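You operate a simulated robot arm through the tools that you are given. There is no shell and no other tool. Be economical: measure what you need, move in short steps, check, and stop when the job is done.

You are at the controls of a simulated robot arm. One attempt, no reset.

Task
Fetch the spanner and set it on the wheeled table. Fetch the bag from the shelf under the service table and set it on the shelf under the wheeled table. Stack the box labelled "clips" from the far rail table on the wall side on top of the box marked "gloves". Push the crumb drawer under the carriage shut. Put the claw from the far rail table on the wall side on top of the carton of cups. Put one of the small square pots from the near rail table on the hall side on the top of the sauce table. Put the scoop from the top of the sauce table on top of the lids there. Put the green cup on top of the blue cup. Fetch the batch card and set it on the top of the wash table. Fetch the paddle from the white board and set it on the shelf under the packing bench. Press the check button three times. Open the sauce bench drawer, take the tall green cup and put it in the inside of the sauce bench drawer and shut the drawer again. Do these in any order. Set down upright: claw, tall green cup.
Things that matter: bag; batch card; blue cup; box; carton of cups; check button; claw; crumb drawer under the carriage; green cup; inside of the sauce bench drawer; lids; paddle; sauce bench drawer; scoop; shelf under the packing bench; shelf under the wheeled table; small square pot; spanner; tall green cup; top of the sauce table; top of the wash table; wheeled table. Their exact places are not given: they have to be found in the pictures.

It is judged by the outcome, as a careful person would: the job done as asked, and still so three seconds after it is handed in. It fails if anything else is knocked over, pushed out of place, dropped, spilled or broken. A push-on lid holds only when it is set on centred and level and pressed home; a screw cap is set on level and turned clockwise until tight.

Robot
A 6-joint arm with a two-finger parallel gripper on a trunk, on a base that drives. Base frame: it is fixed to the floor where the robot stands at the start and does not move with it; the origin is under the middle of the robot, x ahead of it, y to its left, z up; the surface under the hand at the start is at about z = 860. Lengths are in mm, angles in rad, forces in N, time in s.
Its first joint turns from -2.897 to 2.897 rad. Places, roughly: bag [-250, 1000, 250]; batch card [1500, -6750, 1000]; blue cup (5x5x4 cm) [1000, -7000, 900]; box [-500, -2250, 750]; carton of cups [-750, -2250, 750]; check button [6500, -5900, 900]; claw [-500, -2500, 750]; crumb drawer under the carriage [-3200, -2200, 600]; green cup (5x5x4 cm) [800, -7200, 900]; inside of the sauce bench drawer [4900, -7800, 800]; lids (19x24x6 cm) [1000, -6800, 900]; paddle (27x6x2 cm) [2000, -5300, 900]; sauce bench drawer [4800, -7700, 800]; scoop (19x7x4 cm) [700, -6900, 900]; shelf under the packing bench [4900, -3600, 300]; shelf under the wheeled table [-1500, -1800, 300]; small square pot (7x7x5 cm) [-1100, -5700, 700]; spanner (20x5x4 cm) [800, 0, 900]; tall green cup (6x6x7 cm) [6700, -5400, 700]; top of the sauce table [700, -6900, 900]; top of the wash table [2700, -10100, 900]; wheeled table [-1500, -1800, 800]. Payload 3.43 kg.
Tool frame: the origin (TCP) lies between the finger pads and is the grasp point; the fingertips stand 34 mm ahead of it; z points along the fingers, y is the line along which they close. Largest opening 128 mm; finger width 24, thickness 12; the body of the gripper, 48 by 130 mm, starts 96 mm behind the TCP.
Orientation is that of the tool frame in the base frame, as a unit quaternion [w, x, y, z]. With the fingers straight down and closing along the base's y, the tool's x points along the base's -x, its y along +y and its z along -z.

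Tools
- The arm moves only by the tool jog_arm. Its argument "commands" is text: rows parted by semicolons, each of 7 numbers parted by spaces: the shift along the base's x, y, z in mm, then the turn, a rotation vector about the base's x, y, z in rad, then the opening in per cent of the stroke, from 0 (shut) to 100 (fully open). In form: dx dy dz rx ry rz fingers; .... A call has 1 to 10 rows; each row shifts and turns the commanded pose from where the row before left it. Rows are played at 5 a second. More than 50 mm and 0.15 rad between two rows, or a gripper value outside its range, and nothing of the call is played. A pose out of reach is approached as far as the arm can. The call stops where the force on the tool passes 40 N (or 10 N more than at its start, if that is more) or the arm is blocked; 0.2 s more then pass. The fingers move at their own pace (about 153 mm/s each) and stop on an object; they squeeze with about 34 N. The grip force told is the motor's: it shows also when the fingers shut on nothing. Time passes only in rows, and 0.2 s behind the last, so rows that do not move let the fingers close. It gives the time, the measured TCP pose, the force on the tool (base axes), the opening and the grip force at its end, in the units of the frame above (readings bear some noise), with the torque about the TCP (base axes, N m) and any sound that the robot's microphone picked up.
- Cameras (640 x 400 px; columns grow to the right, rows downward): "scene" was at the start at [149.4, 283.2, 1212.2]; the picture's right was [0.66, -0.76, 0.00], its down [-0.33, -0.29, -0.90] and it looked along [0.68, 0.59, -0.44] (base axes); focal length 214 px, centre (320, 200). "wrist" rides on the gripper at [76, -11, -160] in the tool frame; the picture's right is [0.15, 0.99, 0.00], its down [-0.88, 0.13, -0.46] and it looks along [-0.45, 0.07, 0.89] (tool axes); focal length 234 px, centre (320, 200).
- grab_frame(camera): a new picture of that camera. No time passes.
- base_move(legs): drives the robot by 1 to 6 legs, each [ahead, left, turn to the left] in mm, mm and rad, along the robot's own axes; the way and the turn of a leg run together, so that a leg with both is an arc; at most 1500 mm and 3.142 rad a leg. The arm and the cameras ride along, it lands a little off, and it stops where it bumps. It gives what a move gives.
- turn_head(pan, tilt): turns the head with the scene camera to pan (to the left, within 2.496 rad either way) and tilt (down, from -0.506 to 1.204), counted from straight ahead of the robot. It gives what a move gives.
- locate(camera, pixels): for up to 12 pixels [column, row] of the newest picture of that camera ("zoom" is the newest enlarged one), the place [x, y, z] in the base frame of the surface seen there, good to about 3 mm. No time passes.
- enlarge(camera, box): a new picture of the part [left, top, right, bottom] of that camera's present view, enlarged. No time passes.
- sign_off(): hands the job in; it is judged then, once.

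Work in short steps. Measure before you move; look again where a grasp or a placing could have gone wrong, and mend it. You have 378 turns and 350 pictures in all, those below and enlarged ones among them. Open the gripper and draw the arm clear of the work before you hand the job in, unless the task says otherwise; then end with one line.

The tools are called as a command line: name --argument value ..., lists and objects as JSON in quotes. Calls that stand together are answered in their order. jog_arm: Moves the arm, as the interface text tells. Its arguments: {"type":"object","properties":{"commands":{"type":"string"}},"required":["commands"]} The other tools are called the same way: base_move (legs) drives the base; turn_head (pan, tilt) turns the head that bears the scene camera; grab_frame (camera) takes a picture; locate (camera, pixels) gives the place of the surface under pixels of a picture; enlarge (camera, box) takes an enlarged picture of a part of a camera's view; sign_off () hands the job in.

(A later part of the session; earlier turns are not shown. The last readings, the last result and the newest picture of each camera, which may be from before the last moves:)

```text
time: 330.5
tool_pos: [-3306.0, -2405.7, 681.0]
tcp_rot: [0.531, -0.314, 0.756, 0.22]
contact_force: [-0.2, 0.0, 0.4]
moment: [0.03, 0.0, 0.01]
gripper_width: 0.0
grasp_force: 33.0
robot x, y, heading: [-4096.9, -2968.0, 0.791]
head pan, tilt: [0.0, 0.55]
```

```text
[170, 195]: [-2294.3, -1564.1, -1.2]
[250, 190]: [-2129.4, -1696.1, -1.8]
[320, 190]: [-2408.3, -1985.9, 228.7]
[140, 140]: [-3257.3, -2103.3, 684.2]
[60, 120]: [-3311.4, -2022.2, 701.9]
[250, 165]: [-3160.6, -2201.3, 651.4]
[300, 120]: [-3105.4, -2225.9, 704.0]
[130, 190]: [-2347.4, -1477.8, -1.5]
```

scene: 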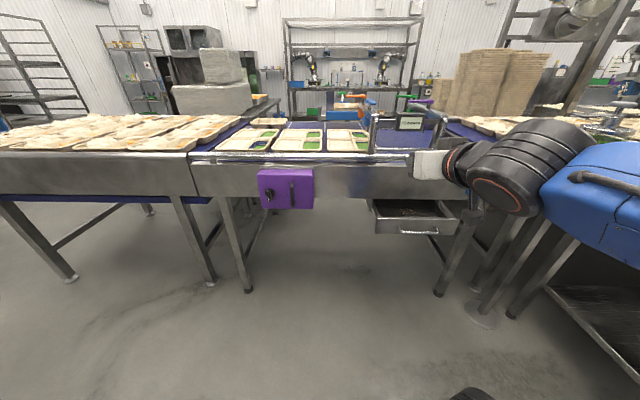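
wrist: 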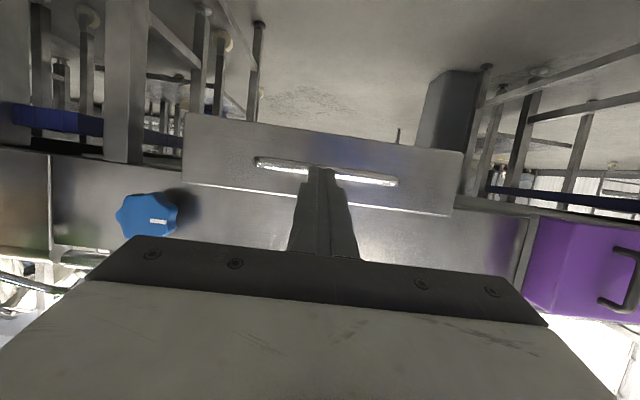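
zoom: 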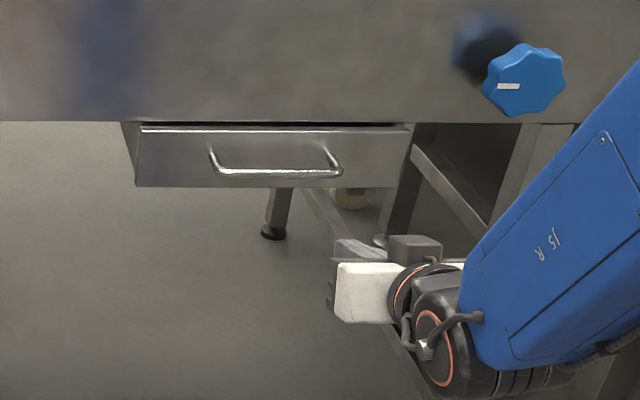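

Drawer front is now at s≈3791 vs the conveyor face 3769. I push again slowly to test whether it is fully home.

jog_arm --commands "33 33 0 0 0 0 0;33 33 0 0 0 0 0;20 20 -2 0 0 0 0;5 5 0 0 0 0 0;5 5 0 0 0 0 0;5 5 0 0 0 0 0;5 5 0 0 0 0 0;5 5 0 0 0 0 0;5 5 0 0 0 0 0;5 5 0 0 0 0 0"

```text
time: 332.8
tool_pos: [-3185.4, -2288.8, 679.8]
tcp_rot: [0.53, -0.315, 0.756, 0.22]
contact_force: [-13.7, -9.8, 9.1]
moment: [0.11, 0.01, 0.03]
gripper_width: 0.1
grasp_force: 33.1
robot x, y, heading: [-4099.8, -2971.9, 0.793]
head pan, tilt: [0.0, 0.55]
stopped in row 10: the force on the tool passed its limit at 54 N (the readings are from after the stop); the commanded pose is now the measured one
```

Same end position, so the drawer is home. I retract the arm to carry height and then drive along the line toward the hall-side rail table.

jog_arm --commands "-33 -33 5 0 0 0 0;-33 -33 5 0 0 0 0;-27 -27 30 0 0 0 0;-27 -27 30 0 0 0 0;-27 -27 30 0 0 0 0;-27 -27 30 0 0 0 0;-27 -27 30 0 0 0 0;-27 -27 30 0 0 0 0;-27 -27 30 0 0 0 0;-27 -27 30 0 0 0 0"

base_move --legs '[[-500, 0, 0], [0, 0, -1.57]]'

turn_head --pan 0.2 --tilt 0.3

grab_frame --camera "scene"

locate --camera "scene" --pixels '[[320, 200], [200, 200], [420, 200], [320, 170], [150, 200], [500, 200], [300, 150], [250, 180], [400, 170], [560, 220], [360, 160], [100, 180]]'

```text
time: 335.0
tool_pos: [-3468.2, -2571.3, 925.3]
tcp_rot: [0.529, -0.313, 0.758, 0.218]
contact_force: [0.0, 0.1, -0.6]
moment: [0.05, -0.01, 0.03]
gripper_width: 0.0
grasp_force: 33.3
robot x, y, heading: [-4097.8, -2973.7, 0.793]
head pan, tilt: [0.0, 0.55]
```

```text
time: 341.7
tool_pos: [-4037.9, -3948.3, 925.3]
tcp_rot: [0.532, 0.306, 0.76, -0.215]
contact_force: [0.0, -0.3, -0.2]
moment: [-0.01, 0.05, -0.01]
gripper_width: 0.1
grasp_force: 32.4
robot x, y, heading: [-4450.4, -3331.1, -0.759]
head pan, tilt: [0.0, 0.55]
```

```text
time: 342.5
tool_pos: [-4038.0, -3948.9, 927.4]
tcp_rot: [0.532, 0.306, 0.76, -0.215]
contact_force: [-0.7, 0.1, -0.7]
moment: [0.0, 0.02, -0.01]
gripper_width: 0.2
grasp_force: 33.2
robot x, y, heading: [-4448.8, -3329.6, -0.757]
head pan, tilt: [0.201, 0.3]
```

```text
219 pictures are left
```

scene: 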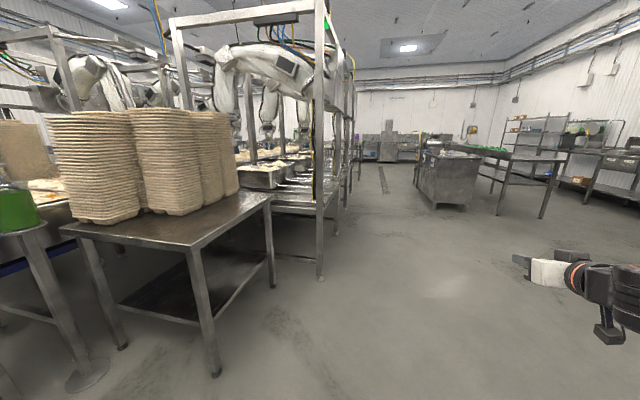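

```text
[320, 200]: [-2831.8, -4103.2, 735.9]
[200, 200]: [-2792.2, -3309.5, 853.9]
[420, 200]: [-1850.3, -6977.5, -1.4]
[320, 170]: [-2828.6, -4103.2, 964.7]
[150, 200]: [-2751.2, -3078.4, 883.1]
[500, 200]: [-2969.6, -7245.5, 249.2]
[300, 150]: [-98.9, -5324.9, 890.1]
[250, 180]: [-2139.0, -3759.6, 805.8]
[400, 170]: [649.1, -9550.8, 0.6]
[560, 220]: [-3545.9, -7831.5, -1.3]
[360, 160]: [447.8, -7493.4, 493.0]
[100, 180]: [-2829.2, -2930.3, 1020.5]
```

I drive along the aisle to the near rail table.

base_move --legs '[[0, 0, -0.035], [1400, 0, 0], [1400, 0, 0], [700, 0, 0]]'

turn_head --pan 0.7 --tilt 0.4

grab_frame --camera "scene"

turn_head --pan -0.3 --tilt 0.3

grab_frame --camera "scene"

```text
time: 359.9
tool_pos: [-1662.9, -6507.2, 926.6]
tcp_rot: [0.525, 0.328, 0.75, -0.23]
contact_force: [-0.7, -0.2, 0.4]
moment: [0.03, -0.02, -0.01]
gripper_width: 0.2
grasp_force: 33.2
robot x, y, heading: [-2038.5, -5865.1, -0.815]
head pan, tilt: [0.201, 0.3]
```

```text
time: 360.8
tool_pos: [-1663.1, -6506.5, 925.3]
tcp_rot: [0.524, 0.33, 0.75, -0.231]
contact_force: [0.2, 0.0, 0.3]
moment: [-0.02, -0.04, 0.01]
gripper_width: 0.0
grasp_force: 32.8
robot x, y, heading: [-2034.7, -5862.8, -0.817]
head pan, tilt: [0.7, 0.4]
```

```text
218 pictures are left
```

scene: 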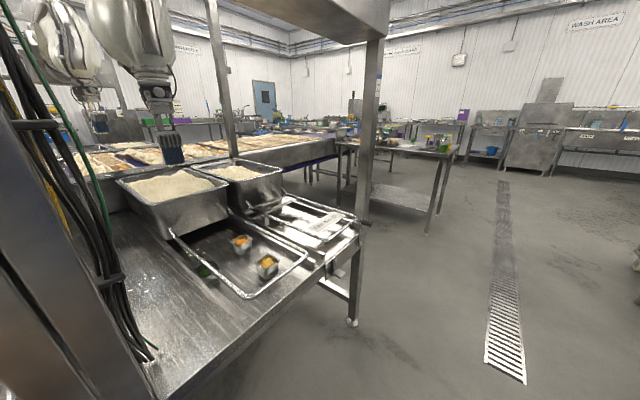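

```text
time: 362.1
tool_pos: [-1663.3, -6508.3, 926.6]
tcp_rot: [0.525, 0.329, 0.75, -0.231]
contact_force: [1.3, 0.2, 0.3]
moment: [0.01, -0.01, -0.02]
gripper_width: 0.1
grasp_force: 32.6
robot x, y, heading: [-2038.7, -5865.7, -0.815]
head pan, tilt: [-0.3, 0.3]
```

```text
217 pictures are left
```

scene: 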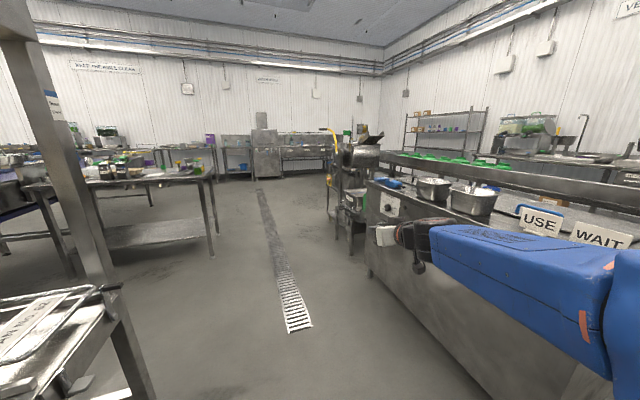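

The small pots stand on the rail table; I zoom in there.

turn_head --pan 0.9 --tilt 0.5

grab_frame --camera "scene"

enlarge --camera "scene" --box '[200, 120, 420, 280]'

```text
time: 363.4
tool_pos: [-1663.1, -6506.7, 925.2]
tcp_rot: [0.526, 0.329, 0.75, -0.231]
contact_force: [1.0, -0.8, 1.3]
moment: [0.01, -0.03, 0.02]
gripper_width: 0.1
grasp_force: 32.4
robot x, y, heading: [-2037.5, -5864.9, -0.817]
head pan, tilt: [0.901, 0.499]
```

```text
216 pictures are left
```

scene: 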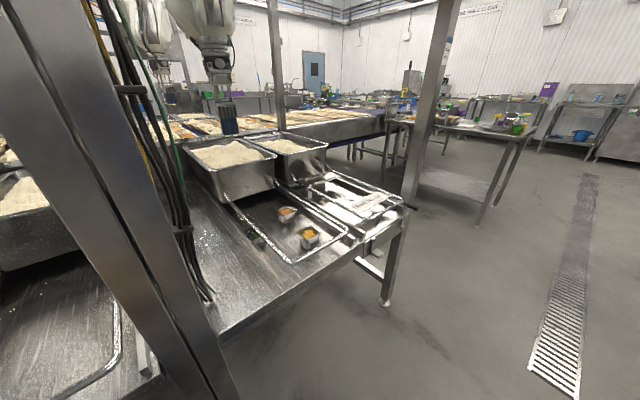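

```text
2.50 times, centred on (310, 200) of scene
```

zoom: 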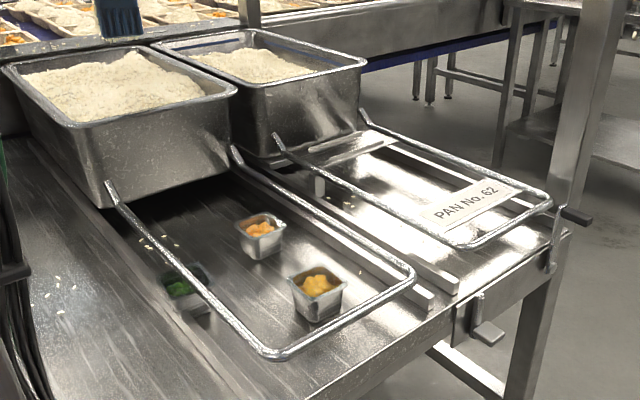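

locate --camera "zoom" --pixels '[[317, 282], [292, 278], [345, 285], [318, 300], [310, 320], [300, 305], [335, 305], [258, 228], [258, 250], [280, 350], [405, 270], [330, 370]]'

enlarge --camera "scene" --box '[270, 195, 340, 260]'

```text
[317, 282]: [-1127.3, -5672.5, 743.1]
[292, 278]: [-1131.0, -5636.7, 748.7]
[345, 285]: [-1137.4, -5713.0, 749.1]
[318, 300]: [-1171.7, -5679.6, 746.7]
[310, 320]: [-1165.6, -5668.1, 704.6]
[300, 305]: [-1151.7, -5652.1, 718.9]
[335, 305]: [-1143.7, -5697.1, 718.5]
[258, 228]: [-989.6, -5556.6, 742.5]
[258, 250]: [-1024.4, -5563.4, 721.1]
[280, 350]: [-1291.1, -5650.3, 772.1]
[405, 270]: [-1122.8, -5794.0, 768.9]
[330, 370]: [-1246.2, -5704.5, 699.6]
```

```text
6.15 times, centred on (305, 228) of scene
```

zoom: 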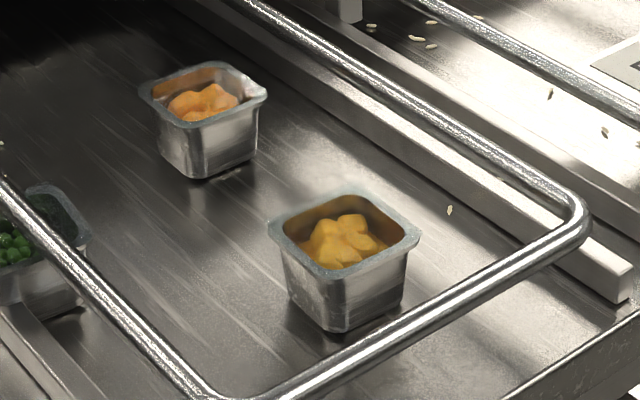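

Pot centre ≈ (-1134,-5675), rim z 749. I check the bench on my right before moving further.

turn_head --pan -0.9 --tilt 0.6

grab_frame --camera "scene"

locate --camera "scene" --pixels '[[100, 150], [60, 200], [150, 100], [200, 150], [250, 100], [100, 250], [50, 120], [300, 60]]'

```text
time: 365.2
tool_pos: [-1662.7, -6507.5, 925.8]
tcp_rot: [0.525, 0.329, 0.75, -0.231]
contact_force: [-0.5, -0.4, 0.3]
moment: [-0.03, -0.02, 0.01]
gripper_width: 0.1
grasp_force: 32.8
robot x, y, heading: [-2041.1, -5862.4, -0.818]
head pan, tilt: [-0.901, 0.6]
```

```text
213 pictures are left
```

scene: 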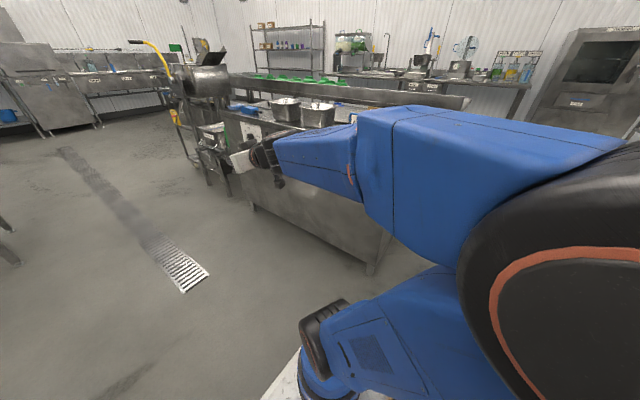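

```text
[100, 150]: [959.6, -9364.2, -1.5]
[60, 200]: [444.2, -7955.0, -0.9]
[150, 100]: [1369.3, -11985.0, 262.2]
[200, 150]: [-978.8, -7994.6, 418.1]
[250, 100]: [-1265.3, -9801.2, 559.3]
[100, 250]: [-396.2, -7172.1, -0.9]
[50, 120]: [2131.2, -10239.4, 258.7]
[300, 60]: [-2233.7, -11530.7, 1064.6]
```

base_move --legs '[[445, -110, 0], [0, 0, 1.603]]'

turn_head --pan 0.0 --tilt 0.6

grab_frame --camera "scene"

```text
time: 372.0
tool_pos: [-1200.9, -5837.3, 926.5]
tcp_rot: [0.526, -0.328, 0.751, 0.229]
contact_force: [0.7, -0.3, -0.1]
moment: [0.0, 0.02, 0.0]
gripper_width: 0.1
grasp_force: 33.6
robot x, y, heading: [-1812.7, -6264.0, 0.833]
head pan, tilt: [-0.901, 0.6]
```

```text
time: 373.2
tool_pos: [-1201.0, -5837.7, 926.5]
tcp_rot: [0.525, -0.328, 0.751, 0.229]
contact_force: [-0.1, 0.5, 1.1]
moment: [0.01, 0.02, -0.02]
gripper_width: 0.0
grasp_force: 33.1
robot x, y, heading: [-1813.0, -6260.8, 0.831]
head pan, tilt: [0.0, 0.6]
```

```text
212 pictures are left
```

scene: 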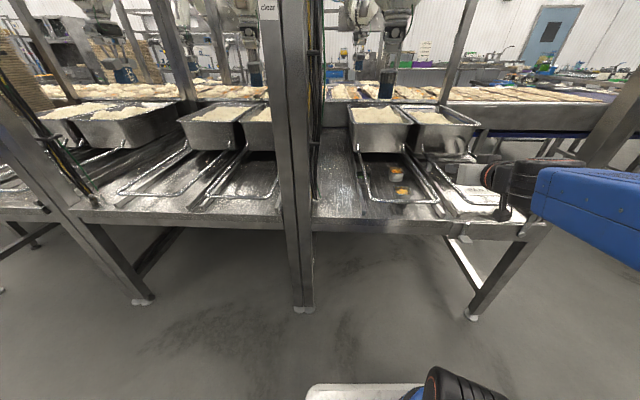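

I untilt the hand to vertical and bring it above the pot.

jog_arm --commands "7.4 18 -7 -0.1002 0.0929 0 85;7.4 18 -7 -0.1002 0.0929 0 85;7.4 18 -7 -0.1002 0.0929 0 85;7.4 18 -7 -0.1002 0.0929 0 85;7.4 18 -7 -0.1002 0.0929 0 85;7.4 18 -7 -0.1002 0.0929 0 85;7.4 18 -7 -0.1002 0.0929 0 85;7.4 18 -7 -0.1002 0.0929 0 85;7.4 18 -7 -0.1002 0.0929 -0.03 85"

grab_frame --camera "wrist"

```text
time: 375.2
tool_pos: [-1134.1, -5677.0, 864.6]
tcp_rot: [-0.004, -0.386, 0.922, -0.002]
contact_force: [-0.7, -0.3, 0.5]
moment: [0.03, -0.05, -0.02]
gripper_width: 109.1
grasp_force: 0.2
robot x, y, heading: [-1811.7, -6264.1, 0.833]
head pan, tilt: [0.0, 0.6]
```

```text
211 pictures are left
```

wrist: 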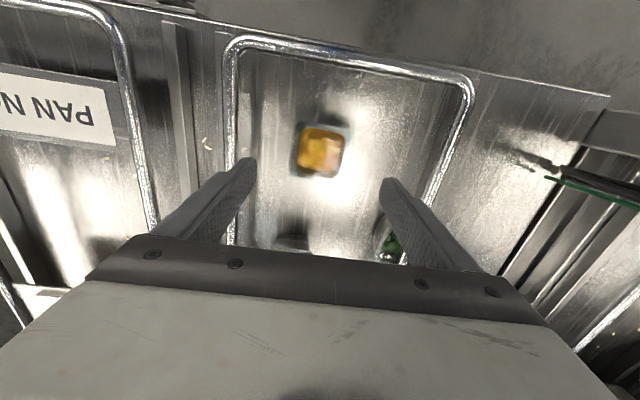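

locate --camera "wrist" --pixels '[[302, 126], [348, 128], [293, 172], [342, 178], [320, 150], [296, 150], [346, 152], [320, 124], [317, 176]]'

enlarge --camera "wrist" --box '[260, 100, 380, 200]'

```text
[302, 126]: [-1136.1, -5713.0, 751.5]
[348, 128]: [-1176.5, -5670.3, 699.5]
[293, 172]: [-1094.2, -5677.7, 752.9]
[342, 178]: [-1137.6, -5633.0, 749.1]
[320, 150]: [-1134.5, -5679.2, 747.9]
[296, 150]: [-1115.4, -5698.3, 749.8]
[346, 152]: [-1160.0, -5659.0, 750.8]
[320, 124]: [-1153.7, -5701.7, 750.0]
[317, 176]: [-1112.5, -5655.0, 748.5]
```

```text
4.00 times, centred on (320, 150) of wrist
```

zoom: 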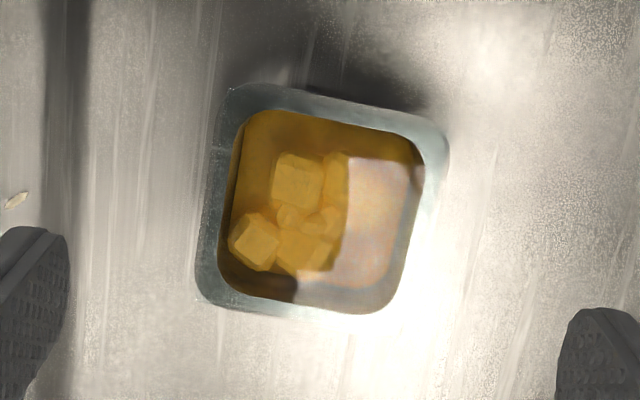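

Aligned. Descend to z 742 and grip the pot.

jog_arm --commands "-2 3 -40 0 0 0 85;0 0 -40 0 0 0 85;0 0 -32 0 0 0 85;0 0 -10 0 0 0 85;0 0 0 0 0 0 30;0 0 0 0 0 0 30;0 0 0 0 0 0 30"

jog_arm --commands "0 0 0 0 0 0 0;0 0 0 0 0 0 0"

grab_frame --camera "wrist"

```text
time: 376.8
tool_pos: [-1134.4, -5671.7, 740.8]
tcp_rot: [-0.003, -0.387, 0.922, -0.003]
contact_force: [0.5, -0.4, 0.8]
moment: [0.0, -0.08, 0.01]
gripper_width: 68.4
grasp_force: 34.0
robot x, y, heading: [-1814.2, -6262.5, 0.836]
head pan, tilt: [0.0, 0.6]
```

```text
time: 377.4
tool_pos: [-1135.8, -5671.5, 741.4]
tcp_rot: [-0.004, -0.386, 0.922, -0.002]
contact_force: [0.0, -0.7, -0.2]
moment: [-0.01, -0.1, -0.02]
gripper_width: 68.1
grasp_force: 33.7
robot x, y, heading: [-1814.6, -6262.5, 0.835]
head pan, tilt: [0.0, 0.6]
```

```text
209 pictures are left
```

wrist: 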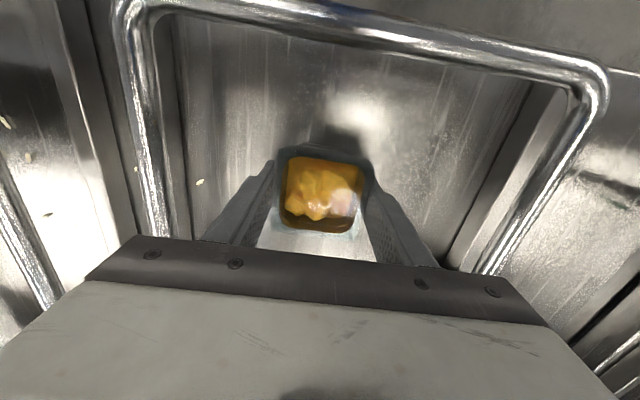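

Gripped. Lift gently and retract, then look toward the sauce table.

jog_arm --commands "0 0 20 0 0 0 0;0 0 30 0 0 0 0;0 0 35 0 0 0 0;0 0 35 0 0 0 0;0 0 35 0 0 0 0;0 0 35 0 0 0 0;-25 -25 10 0 0 0 0;-28 -28 0 0 0 0 0;-28 -28 0 0 0 0 0;-28 -28 0 0 0 0 0"

turn_head --pan -1.3 --tilt 0.3

grab_frame --camera "scene"

```text
time: 379.6
tool_pos: [-1244.1, -5779.9, 940.5]
tcp_rot: [-0.003, -0.386, 0.922, -0.002]
contact_force: [-0.1, 0.6, -2.2]
moment: [-0.05, 0.02, 0.02]
gripper_width: 68.0
grasp_force: 34.3
robot x, y, heading: [-1811.4, -6259.9, 0.832]
head pan, tilt: [0.0, 0.6]
```

```text
time: 381.1
tool_pos: [-1244.4, -5781.2, 942.6]
tcp_rot: [-0.003, -0.387, 0.922, -0.003]
contact_force: [-1.2, -0.3, -1.4]
moment: [0.03, 0.02, 0.03]
gripper_width: 67.8
grasp_force: 33.4
robot x, y, heading: [-1812.7, -6258.8, 0.83]
head pan, tilt: [-1.3, 0.3]
```

```text
208 pictures are left
```

scene: 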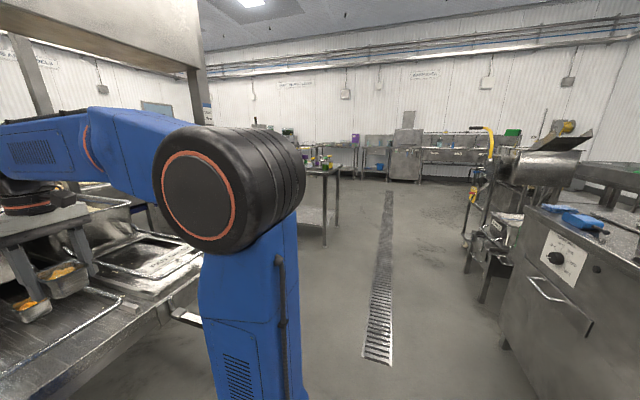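

jog_arm --commands "-30 -33 0 0 0 0 0;-30 -33 0 0 0 0 0"

base_move --legs '[[0, 0, -1.08], [1000, 0, 0]]'

turn_head --pan 0.0 --tilt 0.4

grab_frame --camera "scene"

```text
time: 381.7
tool_pos: [-1304.2, -5844.4, 938.8]
tcp_rot: [-0.005, -0.386, 0.922, -0.003]
contact_force: [0.8, 0.0, -1.8]
moment: [-0.02, 0.04, 0.01]
gripper_width: 67.7
grasp_force: 33.4
robot x, y, heading: [-1812.1, -6262.5, 0.833]
head pan, tilt: [-1.3, 0.3]
```

```text
time: 389.6
tool_pos: [-240.8, -6762.7, 940.4]
tcp_rot: [-0.005, 0.144, 0.99, 0.0]
contact_force: [0.3, 0.1, -2.0]
moment: [-0.04, 0.01, -0.03]
gripper_width: 68.1
grasp_force: 34.0
robot x, y, heading: [-847.1, -6507.3, -0.25]
head pan, tilt: [-1.3, 0.3]
```

```text
time: 391.0
tool_pos: [-239.4, -6761.7, 939.7]
tcp_rot: [-0.004, 0.145, 0.989, 0.0]
contact_force: [-0.6, 0.9, -2.2]
moment: [0.04, -0.02, 0.04]
gripper_width: 67.9
grasp_force: 33.6
robot x, y, heading: [-846.1, -6507.0, -0.247]
head pan, tilt: [0.0, 0.4]
```

```text
207 pictures are left
```

scene: 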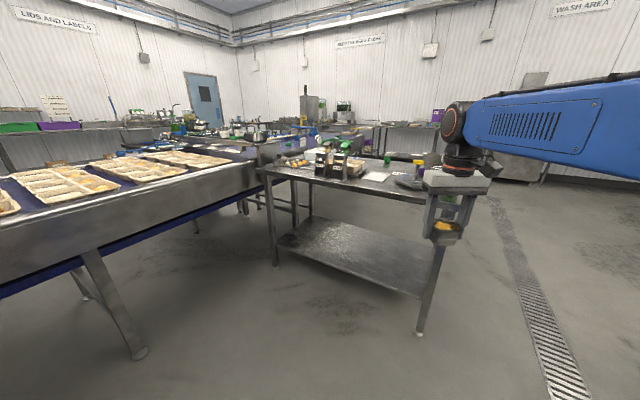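

enlarge --camera "scene" --box '[240, 120, 480, 260]'

locate --camera "zoom" --pixels '[[50, 145], [200, 165], [480, 210], [360, 160], [440, 165], [300, 155], [410, 110], [480, 120], [260, 130], [140, 115], [190, 400], [500, 180]]'

```text
2.67 times, centred on (360, 190) of scene
```

zoom: 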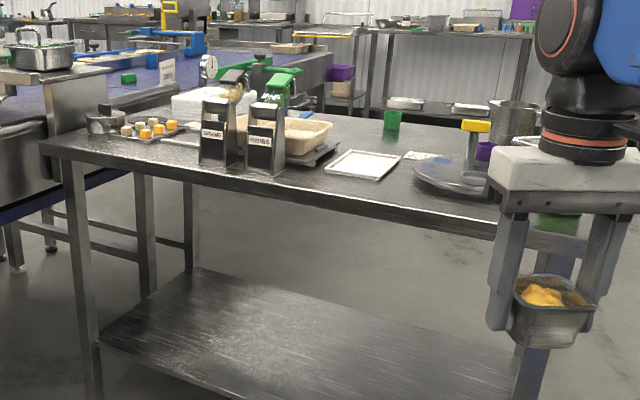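

```text
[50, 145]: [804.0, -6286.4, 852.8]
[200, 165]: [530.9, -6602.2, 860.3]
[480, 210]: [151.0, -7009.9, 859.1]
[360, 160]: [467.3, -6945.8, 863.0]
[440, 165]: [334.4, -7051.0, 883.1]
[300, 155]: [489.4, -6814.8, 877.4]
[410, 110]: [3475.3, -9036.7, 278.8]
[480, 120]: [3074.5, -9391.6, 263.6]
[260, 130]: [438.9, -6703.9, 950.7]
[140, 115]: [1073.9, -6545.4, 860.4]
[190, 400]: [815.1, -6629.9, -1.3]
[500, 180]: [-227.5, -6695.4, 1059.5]
```

locate --camera "scene" --pixels '[[150, 208], [240, 175], [140, 352], [60, 240], [255, 165], [275, 260], [420, 330]]'

```text
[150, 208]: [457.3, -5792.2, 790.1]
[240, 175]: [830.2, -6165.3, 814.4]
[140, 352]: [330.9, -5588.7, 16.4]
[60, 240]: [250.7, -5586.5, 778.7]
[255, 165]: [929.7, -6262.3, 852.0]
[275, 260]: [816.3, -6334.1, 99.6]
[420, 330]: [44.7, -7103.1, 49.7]
```

Table front is at t≈5035 running s 3880–5010. I turn and drive to stand squarely in front of it.

base_move --legs '[[0, 0, -0.538], [520, 780, 0]]'

turn_head --pan 0.0 --tilt 0.55

grab_frame --camera "scene"

enlarge --camera "scene" --box '[200, 110, 440, 260]'

```text
time: 393.6
tool_pos: [-439.9, -7032.6, 941.2]
tcp_rot: [-0.004, 0.4, 0.916, 0.001]
contact_force: [-0.2, 0.8, -1.6]
moment: [-0.01, -0.02, -0.03]
gripper_width: 68.0
grasp_force: 34.4
robot x, y, heading: [-831.9, -6502.4, -0.785]
head pan, tilt: [0.0, 0.4]
stopped in leg 2: the robot was blocked; the commanded pose is now the measured one
```

```text
time: 394.2
tool_pos: [-439.5, -7032.8, 939.7]
tcp_rot: [-0.004, 0.4, 0.916, 0.001]
contact_force: [0.3, 0.0, -1.6]
moment: [-0.04, 0.0, 0.02]
gripper_width: 67.9
grasp_force: 34.2
robot x, y, heading: [-832.5, -6504.6, -0.779]
head pan, tilt: [0.0, 0.55]
```

```text
205 pictures are left
```

scene: 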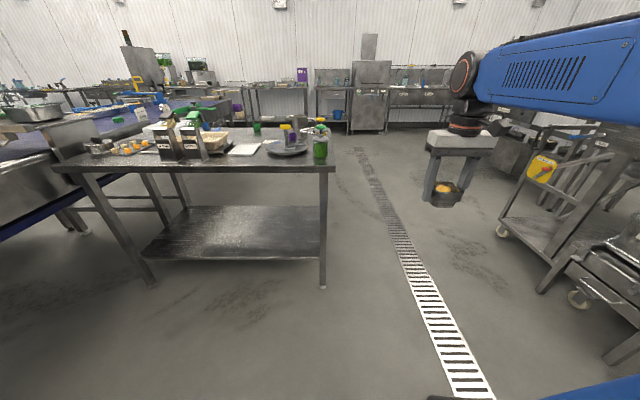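

```text
2.67 times, centred on (320, 185) of scene
```

zoom: 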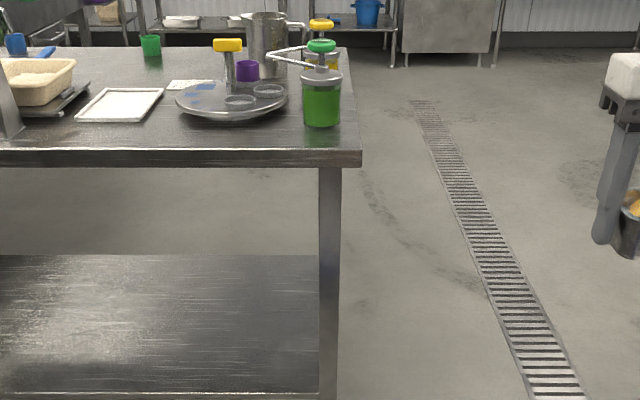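

Blocked at left-rear by the frame end post. I go straight ahead first, then left.

base_move --legs '[[60, -40, 0], [470, 0, 0], [0, 800, 0]]'

turn_head --pan 0.0 --tilt 0.55

grab_frame --camera "scene"

enlarge --camera "scene" --box '[160, 90, 480, 290]'

```text
time: 399.5
tool_pos: [113.7, -7218.7, 941.3]
tcp_rot: [-0.003, 0.401, 0.916, -0.002]
contact_force: [-0.1, -0.5, -1.9]
moment: [0.0, -0.01, 0.0]
gripper_width: 67.8
grasp_force: 34.0
robot x, y, heading: [-281.5, -6687.9, -0.79]
head pan, tilt: [0.0, 0.55]
stopped in leg 3: the force on the tool passed its limit at 53 N (the readings are from after the stop); the commanded pose is now the measured one
```

```text
time: 400.1
tool_pos: [113.3, -7220.0, 942.0]
tcp_rot: [-0.003, 0.401, 0.916, -0.001]
contact_force: [-0.3, -0.5, -2.2]
moment: [0.05, 0.01, 0.0]
gripper_width: 67.6
grasp_force: 33.7
robot x, y, heading: [-278.2, -6688.5, -0.793]
head pan, tilt: [0.0, 0.55]
```

```text
203 pictures are left
```

scene: 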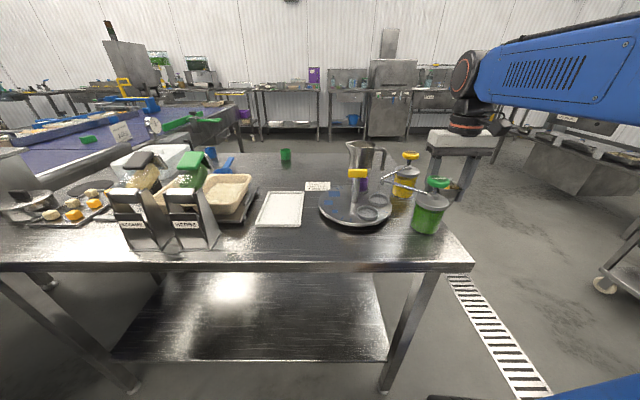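

```text
2.00 times, centred on (320, 190) of scene
```

zoom: 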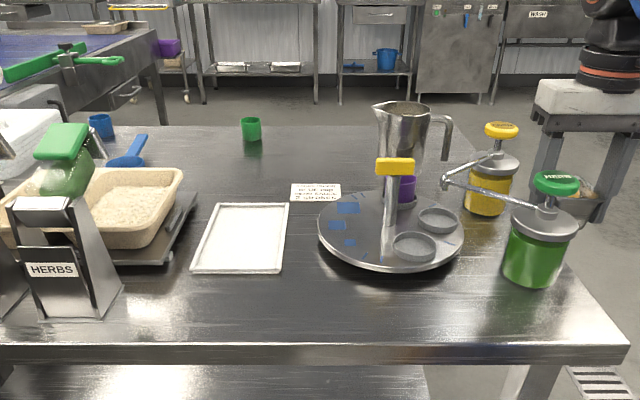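

The hand bumped something (probably a pump jar). I check the jars.

locate --camera "scene" --pixels '[[428, 225], [440, 185], [410, 157], [404, 185], [456, 150], [440, 150], [355, 205], [368, 183], [367, 155], [470, 262], [357, 173], [450, 190]]'

grab_frame --camera "wrist"

```text
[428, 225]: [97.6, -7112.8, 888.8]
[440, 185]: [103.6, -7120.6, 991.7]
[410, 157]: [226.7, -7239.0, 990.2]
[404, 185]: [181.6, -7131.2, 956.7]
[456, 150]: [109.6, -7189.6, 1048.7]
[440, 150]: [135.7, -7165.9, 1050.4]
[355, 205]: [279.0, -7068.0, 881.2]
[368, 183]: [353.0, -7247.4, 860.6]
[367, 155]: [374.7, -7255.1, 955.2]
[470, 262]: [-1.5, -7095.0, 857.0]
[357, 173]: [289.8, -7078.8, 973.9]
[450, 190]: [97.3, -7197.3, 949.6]
```

```text
201 pictures are left
```

wrist: 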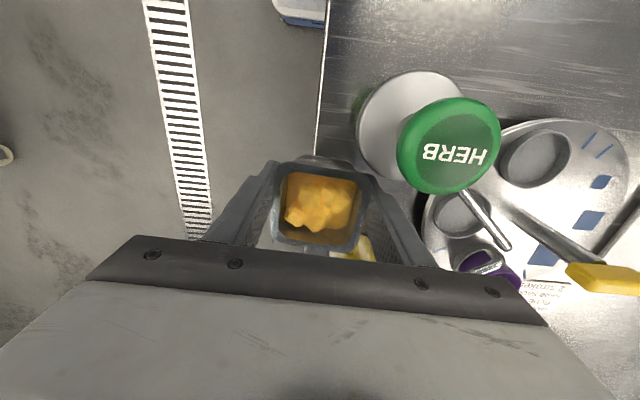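

Jar positions match the earlier view, so nothing was displaced. I back off right, raise the pot, and measure the table items.

base_move --legs '[[0, -60, 0]]'

jog_arm --commands "0 0 45 0 0 0 0;0 0 45 0 0 0 0;0 0 45 0 0 0 0"

grab_frame --camera "scene"

locate --camera "scene" --pixels '[[257, 153], [186, 153], [128, 155], [205, 163], [265, 245], [330, 245], [150, 160], [235, 190], [275, 205], [60, 210], [200, 250], [270, 180]]'

```text
time: 401.1
tool_pos: [73.0, -7261.7, 941.1]
tcp_rot: [-0.004, 0.4, 0.916, -0.002]
contact_force: [-0.6, -0.6, -1.6]
moment: [-0.01, 0.02, -0.01]
gripper_width: 67.6
grasp_force: 33.7
robot x, y, heading: [-320.1, -6731.9, -0.787]
head pan, tilt: [0.0, 0.55]
```

```text
time: 401.9
tool_pos: [70.1, -7260.9, 1078.0]
tcp_rot: [-0.003, 0.402, 0.916, -0.001]
contact_force: [-0.6, -0.3, -1.7]
moment: [-0.02, -0.02, -0.03]
gripper_width: 67.5
grasp_force: 33.9
robot x, y, heading: [-317.5, -6730.3, -0.783]
head pan, tilt: [0.0, 0.55]
```

```text
200 pictures are left
```

scene: 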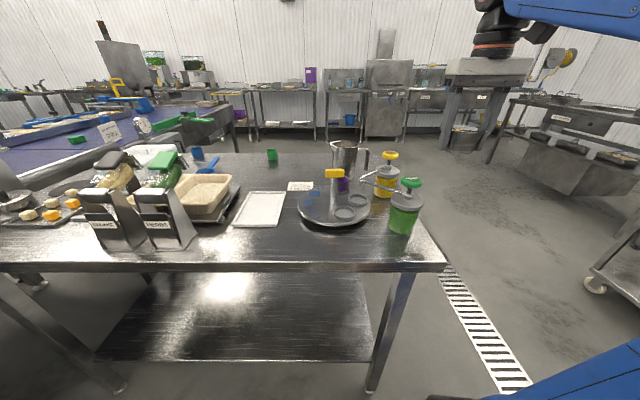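

```text
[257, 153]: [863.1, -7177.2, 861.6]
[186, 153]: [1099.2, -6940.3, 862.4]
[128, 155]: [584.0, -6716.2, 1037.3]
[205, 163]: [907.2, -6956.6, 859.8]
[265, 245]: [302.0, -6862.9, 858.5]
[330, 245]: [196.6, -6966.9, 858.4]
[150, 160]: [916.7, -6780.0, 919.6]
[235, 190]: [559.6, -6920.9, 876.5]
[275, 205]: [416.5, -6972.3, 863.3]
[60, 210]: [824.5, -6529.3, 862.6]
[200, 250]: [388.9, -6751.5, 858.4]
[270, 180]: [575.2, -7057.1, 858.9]
```

Lids = white block (917,-6780), cups and scoop behind. With the pot high (1078) I shift the base left 400 mm over the jars.

base_move --legs '[[0, 400, 0]]'

grab_frame --camera "scene"

grab_frame --camera "wrist"

```text
time: 404.3
tool_pos: [352.8, -6978.1, 1077.1]
tcp_rot: [-0.003, 0.4, 0.917, -0.002]
contact_force: [0.9, 0.0, -1.8]
moment: [-0.01, 0.03, -0.01]
gripper_width: 67.7
grasp_force: 34.6
robot x, y, heading: [-40.5, -6448.8, -0.777]
head pan, tilt: [0.0, 0.55]
```

```text
199 pictures are left
```

scene: 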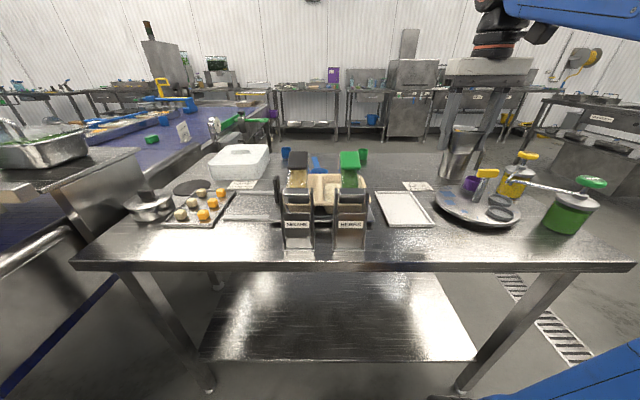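

```text
198 pictures are left
```

wrist: 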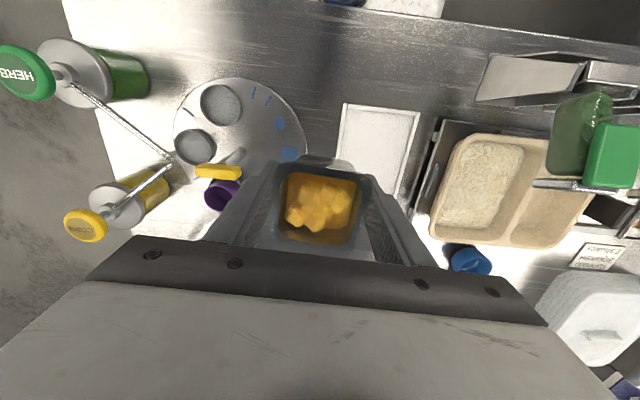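

locate --camera "wrist" --pixels '[[400, 60], [440, 60], [345, 60], [415, 112], [345, 105], [480, 95], [430, 30], [300, 60], [265, 85]]'

```text
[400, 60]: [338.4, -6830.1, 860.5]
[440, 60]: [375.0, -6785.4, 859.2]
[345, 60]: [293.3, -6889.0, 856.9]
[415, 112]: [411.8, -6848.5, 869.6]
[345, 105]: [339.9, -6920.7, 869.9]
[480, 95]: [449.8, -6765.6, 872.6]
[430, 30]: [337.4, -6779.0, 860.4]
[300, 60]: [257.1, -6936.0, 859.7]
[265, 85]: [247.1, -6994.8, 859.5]
```

locate --camera "scene" --pixels '[[400, 255], [400, 262], [450, 250], [450, 260], [400, 245], [480, 240], [330, 260]]'

```text
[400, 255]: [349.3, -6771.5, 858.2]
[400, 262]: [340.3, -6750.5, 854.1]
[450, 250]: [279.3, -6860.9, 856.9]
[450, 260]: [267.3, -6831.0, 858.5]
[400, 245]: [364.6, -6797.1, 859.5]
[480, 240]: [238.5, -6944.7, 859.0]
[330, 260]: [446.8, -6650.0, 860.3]
```

Free strip t 5013–5134 in front of the white tray. I move over (304,-6865) and lower the pot.

jog_arm --commands "-12 28 0 0 0 0 0;-12 28 0 0 0 0 0;-12 28 -5 0 0 0 0;-13 29 -10 0 0 0 0;0 0 -35 0 0 0 0;0 0 -40 0 0 0 0;0 0 -40 0 0 0 0;0 0 -30 0 0 0 0"

grab_frame --camera "wrist"

enlarge --camera "scene" --box '[320, 140, 540, 290]'

```text
time: 406.1
tool_pos: [303.1, -6864.4, 921.0]
tcp_rot: [-0.004, 0.401, 0.916, -0.001]
contact_force: [0.5, -0.6, -1.6]
moment: [0.0, 0.05, 0.04]
gripper_width: 67.3
grasp_force: 33.5
robot x, y, heading: [-39.4, -6453.4, -0.788]
head pan, tilt: [0.0, 0.55]
```

```text
197 pictures are left
```

wrist: 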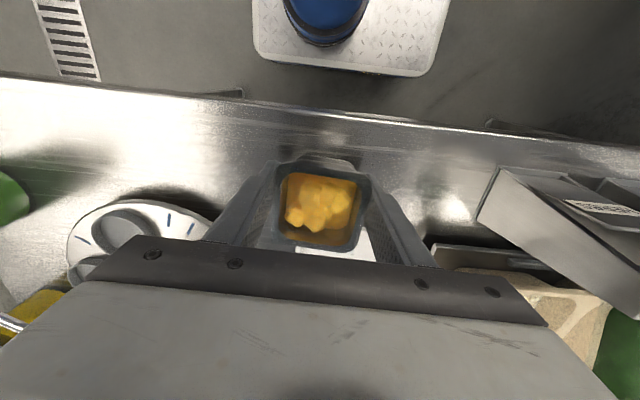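

```text
2.67 times, centred on (430, 215) of scene
```

zoom: 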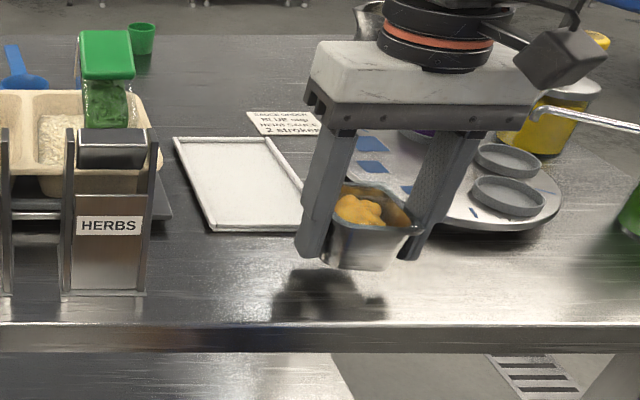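

jog_arm --commands "0 0 -10 0 0 0 0;0 0 -5 0 0 0 0;0 0 -2 0 0 0 0;0 0 -2 0 0 0 0;0 0 -2 0 0 0 0;0 0 0 0 0 0 0"

```text
time: 407.5
tool_pos: [303.3, -6865.2, 897.3]
tcp_rot: [-0.004, 0.399, 0.917, -0.002]
contact_force: [2.5, 4.0, 12.4]
moment: [-0.43, -0.15, 0.11]
gripper_width: 67.8
grasp_force: 34.0
robot x, y, heading: [-41.5, -6450.7, -0.78]
head pan, tilt: [0.0, 0.55]
```

Contact. Open gently and lift off.

jog_arm --commands "0 0 1 0 0 0 56;0 0 0 0 0 0 70;0 0 0 0 0 0 80;0 0 20 0 0 0 80;0 0 45 0 0 0 80;0 0 45 0 0 0 80;0 0 45 0 0 0 80;0 0 30 0 0 0 80"

grab_frame --camera "wrist"

grab_frame --camera "scene"

```text
time: 409.3
tool_pos: [305.7, -6865.8, 1082.2]
tcp_rot: [-0.003, 0.399, 0.917, -0.002]
contact_force: [-1.0, -0.2, 0.1]
moment: [0.03, 0.0, 0.0]
gripper_width: 102.4
grasp_force: 0.1
robot x, y, heading: [-39.1, -6448.7, -0.779]
head pan, tilt: [0.0, 0.55]
```

```text
195 pictures are left
```

wrist: 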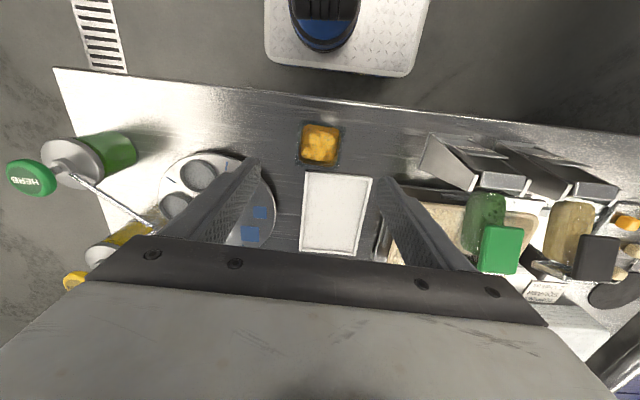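

```text
194 pictures are left
```

scene: 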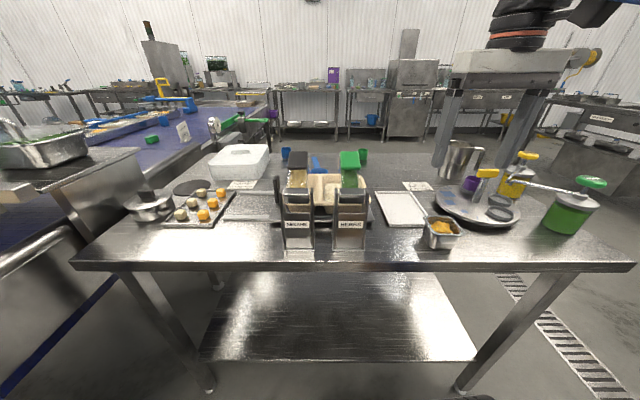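

Pot is down. Now the scoop: I zoom on the blue scoop, cups and lids at the back.

enlarge --camera "scene" --box '[200, 130, 400, 230]'

locate --camera "zoom" --pixels '[[375, 95], [385, 120], [520, 70], [520, 90], [275, 65], [285, 78], [80, 60], [190, 60], [100, 85], [140, 110], [215, 90], [40, 130]]'

```text
3.20 times, centred on (300, 180) of scene
```

zoom: 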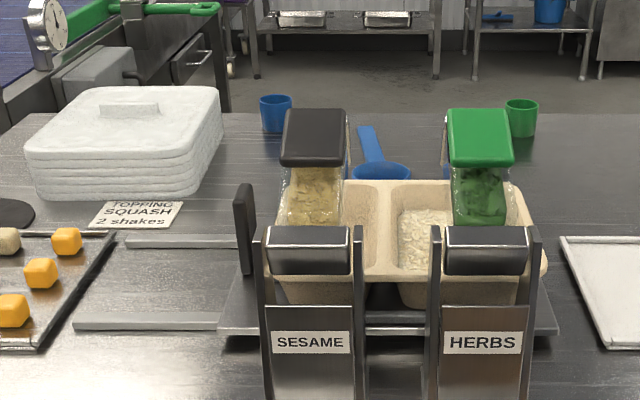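

```text
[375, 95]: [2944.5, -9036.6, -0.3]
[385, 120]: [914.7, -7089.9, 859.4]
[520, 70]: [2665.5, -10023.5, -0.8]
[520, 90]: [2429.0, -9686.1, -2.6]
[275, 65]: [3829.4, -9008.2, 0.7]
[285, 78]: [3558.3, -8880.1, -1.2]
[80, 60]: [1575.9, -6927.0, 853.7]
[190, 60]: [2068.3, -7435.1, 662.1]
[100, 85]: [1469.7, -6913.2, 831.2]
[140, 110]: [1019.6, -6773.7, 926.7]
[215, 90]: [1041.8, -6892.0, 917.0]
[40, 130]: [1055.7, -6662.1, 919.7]
```

locate --camera "zoom" --pixels '[[368, 138], [378, 152], [380, 170], [362, 172], [405, 172], [365, 128], [522, 102], [522, 118], [276, 100], [276, 115], [130, 105], [110, 140]]'

locate --camera "zoom" --pixels '[[507, 105], [538, 105], [522, 134], [260, 97], [292, 97], [276, 132], [30, 150], [175, 165], [222, 90], [75, 88]]'

```text
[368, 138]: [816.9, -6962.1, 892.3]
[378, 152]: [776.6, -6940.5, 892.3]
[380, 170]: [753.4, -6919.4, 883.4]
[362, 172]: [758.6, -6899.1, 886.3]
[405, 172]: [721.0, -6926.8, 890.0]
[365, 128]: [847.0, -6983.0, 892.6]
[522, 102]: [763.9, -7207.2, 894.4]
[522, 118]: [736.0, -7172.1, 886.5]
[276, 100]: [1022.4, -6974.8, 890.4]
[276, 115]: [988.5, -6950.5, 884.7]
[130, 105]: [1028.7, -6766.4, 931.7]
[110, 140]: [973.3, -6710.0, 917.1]
```

```text
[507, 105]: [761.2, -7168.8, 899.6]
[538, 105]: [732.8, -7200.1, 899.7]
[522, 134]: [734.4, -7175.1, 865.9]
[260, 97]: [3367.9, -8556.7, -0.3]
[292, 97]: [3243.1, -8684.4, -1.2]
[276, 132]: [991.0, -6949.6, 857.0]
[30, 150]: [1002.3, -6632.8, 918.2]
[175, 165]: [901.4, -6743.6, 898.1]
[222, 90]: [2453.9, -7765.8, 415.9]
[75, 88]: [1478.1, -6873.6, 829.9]
```

Scoop handle runs from (770,-6935) to (847,-6983) at z 892; lids centre ≈ (1020,-6762), top ≈ 920. I raise the hand and shift the base 70 ahead, 120 left for reach.

jog_arm --commands "0 0 40 0 0 0 60"

base_move --legs '[[60, 120, 0]]'

jog_arm --commands "40 -25 0 0 0 0 40;42 -27 0 0 0 0 40;42 -27 0 0 0 0 40;42 -27 0 0 0 0 40;42 -27 0 0 0 0 40;42 -27 0 0 0 0 40;42 -27 0 0 0 0 40;42 -27 0 0 0 0 40;42 -27 0 0 0 0 40"

grab_frame --camera "wrist"

```text
time: 409.7
tool_pos: [305.7, -6865.0, 1122.7]
tcp_rot: [-0.003, 0.399, 0.917, -0.002]
contact_force: [0.0, 0.9, 0.1]
moment: [-0.06, 0.0, 0.0]
gripper_width: 77.0
grasp_force: 0.1
robot x, y, heading: [-40.3, -6451.6, -0.785]
head pan, tilt: [0.0, 0.55]
```

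```text
time: 411.0
tool_pos: [434.5, -6823.9, 1122.5]
tcp_rot: [-0.003, 0.399, 0.917, -0.001]
contact_force: [0.8, -0.1, 0.5]
moment: [0.0, 0.0, -0.01]
gripper_width: 76.8
grasp_force: 0.1
robot x, y, heading: [90.1, -6411.3, -0.781]
head pan, tilt: [0.0, 0.55]
```

```text
time: 413.2
tool_pos: [765.2, -7040.7, 1120.7]
tcp_rot: [0.016, 0.401, 0.916, -0.007]
contact_force: [-1.0, -2.2, 0.0]
moment: [0.17, -0.1, 0.0]
gripper_width: 50.9
grasp_force: 0.1
out of reach, approached as far as the arm can: row 8, 9
robot x, y, heading: [72.4, -6397.1, -0.784]
head pan, tilt: [0.0, 0.55]
stopped in row 9: the arm was blocked; the commanded pose is now the measured one
```

```text
192 pictures are left
```

wrist: 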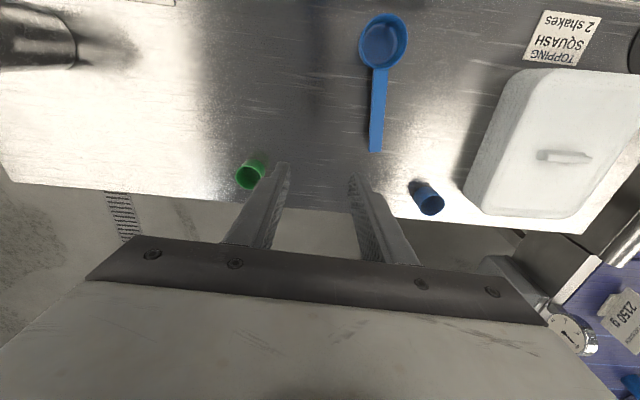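

The upper arm leaned on the table edge when stretched. I retract, back up a little, and will work with a tilted hand instead.

jog_arm --commands "-30 30 0 0 0 0 40;-33 33 0 0 0 0 40;-33 33 0 0 0 0 40;-33 33 0 0 0 0 40"

base_move --legs '[[-60, 0, 0]]'

grab_frame --camera "scene"

```text
time: 414.2
tool_pos: [658.0, -6927.5, 1100.5]
tcp_rot: [0.003, 0.401, 0.916, -0.002]
contact_force: [0.8, -0.1, -1.2]
moment: [0.09, 0.07, -0.03]
gripper_width: 51.5
grasp_force: 0.1
robot x, y, heading: [77.6, -6406.5, -0.783]
head pan, tilt: [0.0, 0.55]
```

```text
time: 415.2
tool_pos: [615.7, -6884.9, 1100.8]
tcp_rot: [0.003, 0.401, 0.916, -0.003]
contact_force: [0.4, 0.9, -0.2]
moment: [0.0, 0.0, 0.02]
gripper_width: 51.3
grasp_force: 0.1
robot x, y, heading: [34.9, -6362.5, -0.785]
head pan, tilt: [0.0, 0.55]
```

```text
191 pictures are left
```

scene: 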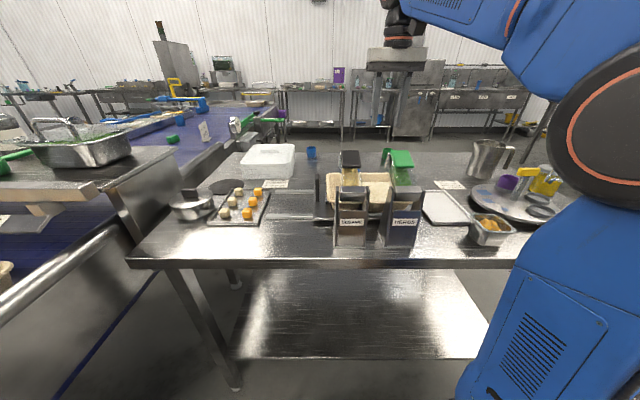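

locate --camera "scene" --pixels '[[402, 155], [402, 163], [350, 155], [350, 165], [345, 190], [405, 190], [375, 180], [330, 175], [312, 153], [265, 150], [268, 165], [435, 205]]'

```text
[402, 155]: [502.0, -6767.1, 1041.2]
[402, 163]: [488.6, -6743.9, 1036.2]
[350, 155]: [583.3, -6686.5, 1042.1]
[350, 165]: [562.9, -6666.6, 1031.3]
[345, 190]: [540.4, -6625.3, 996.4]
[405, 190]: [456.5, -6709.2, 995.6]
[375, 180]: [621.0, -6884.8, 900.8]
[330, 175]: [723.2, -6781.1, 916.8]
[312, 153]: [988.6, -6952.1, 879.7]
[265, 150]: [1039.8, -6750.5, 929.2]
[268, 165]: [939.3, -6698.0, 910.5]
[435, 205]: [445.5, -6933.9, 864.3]
```

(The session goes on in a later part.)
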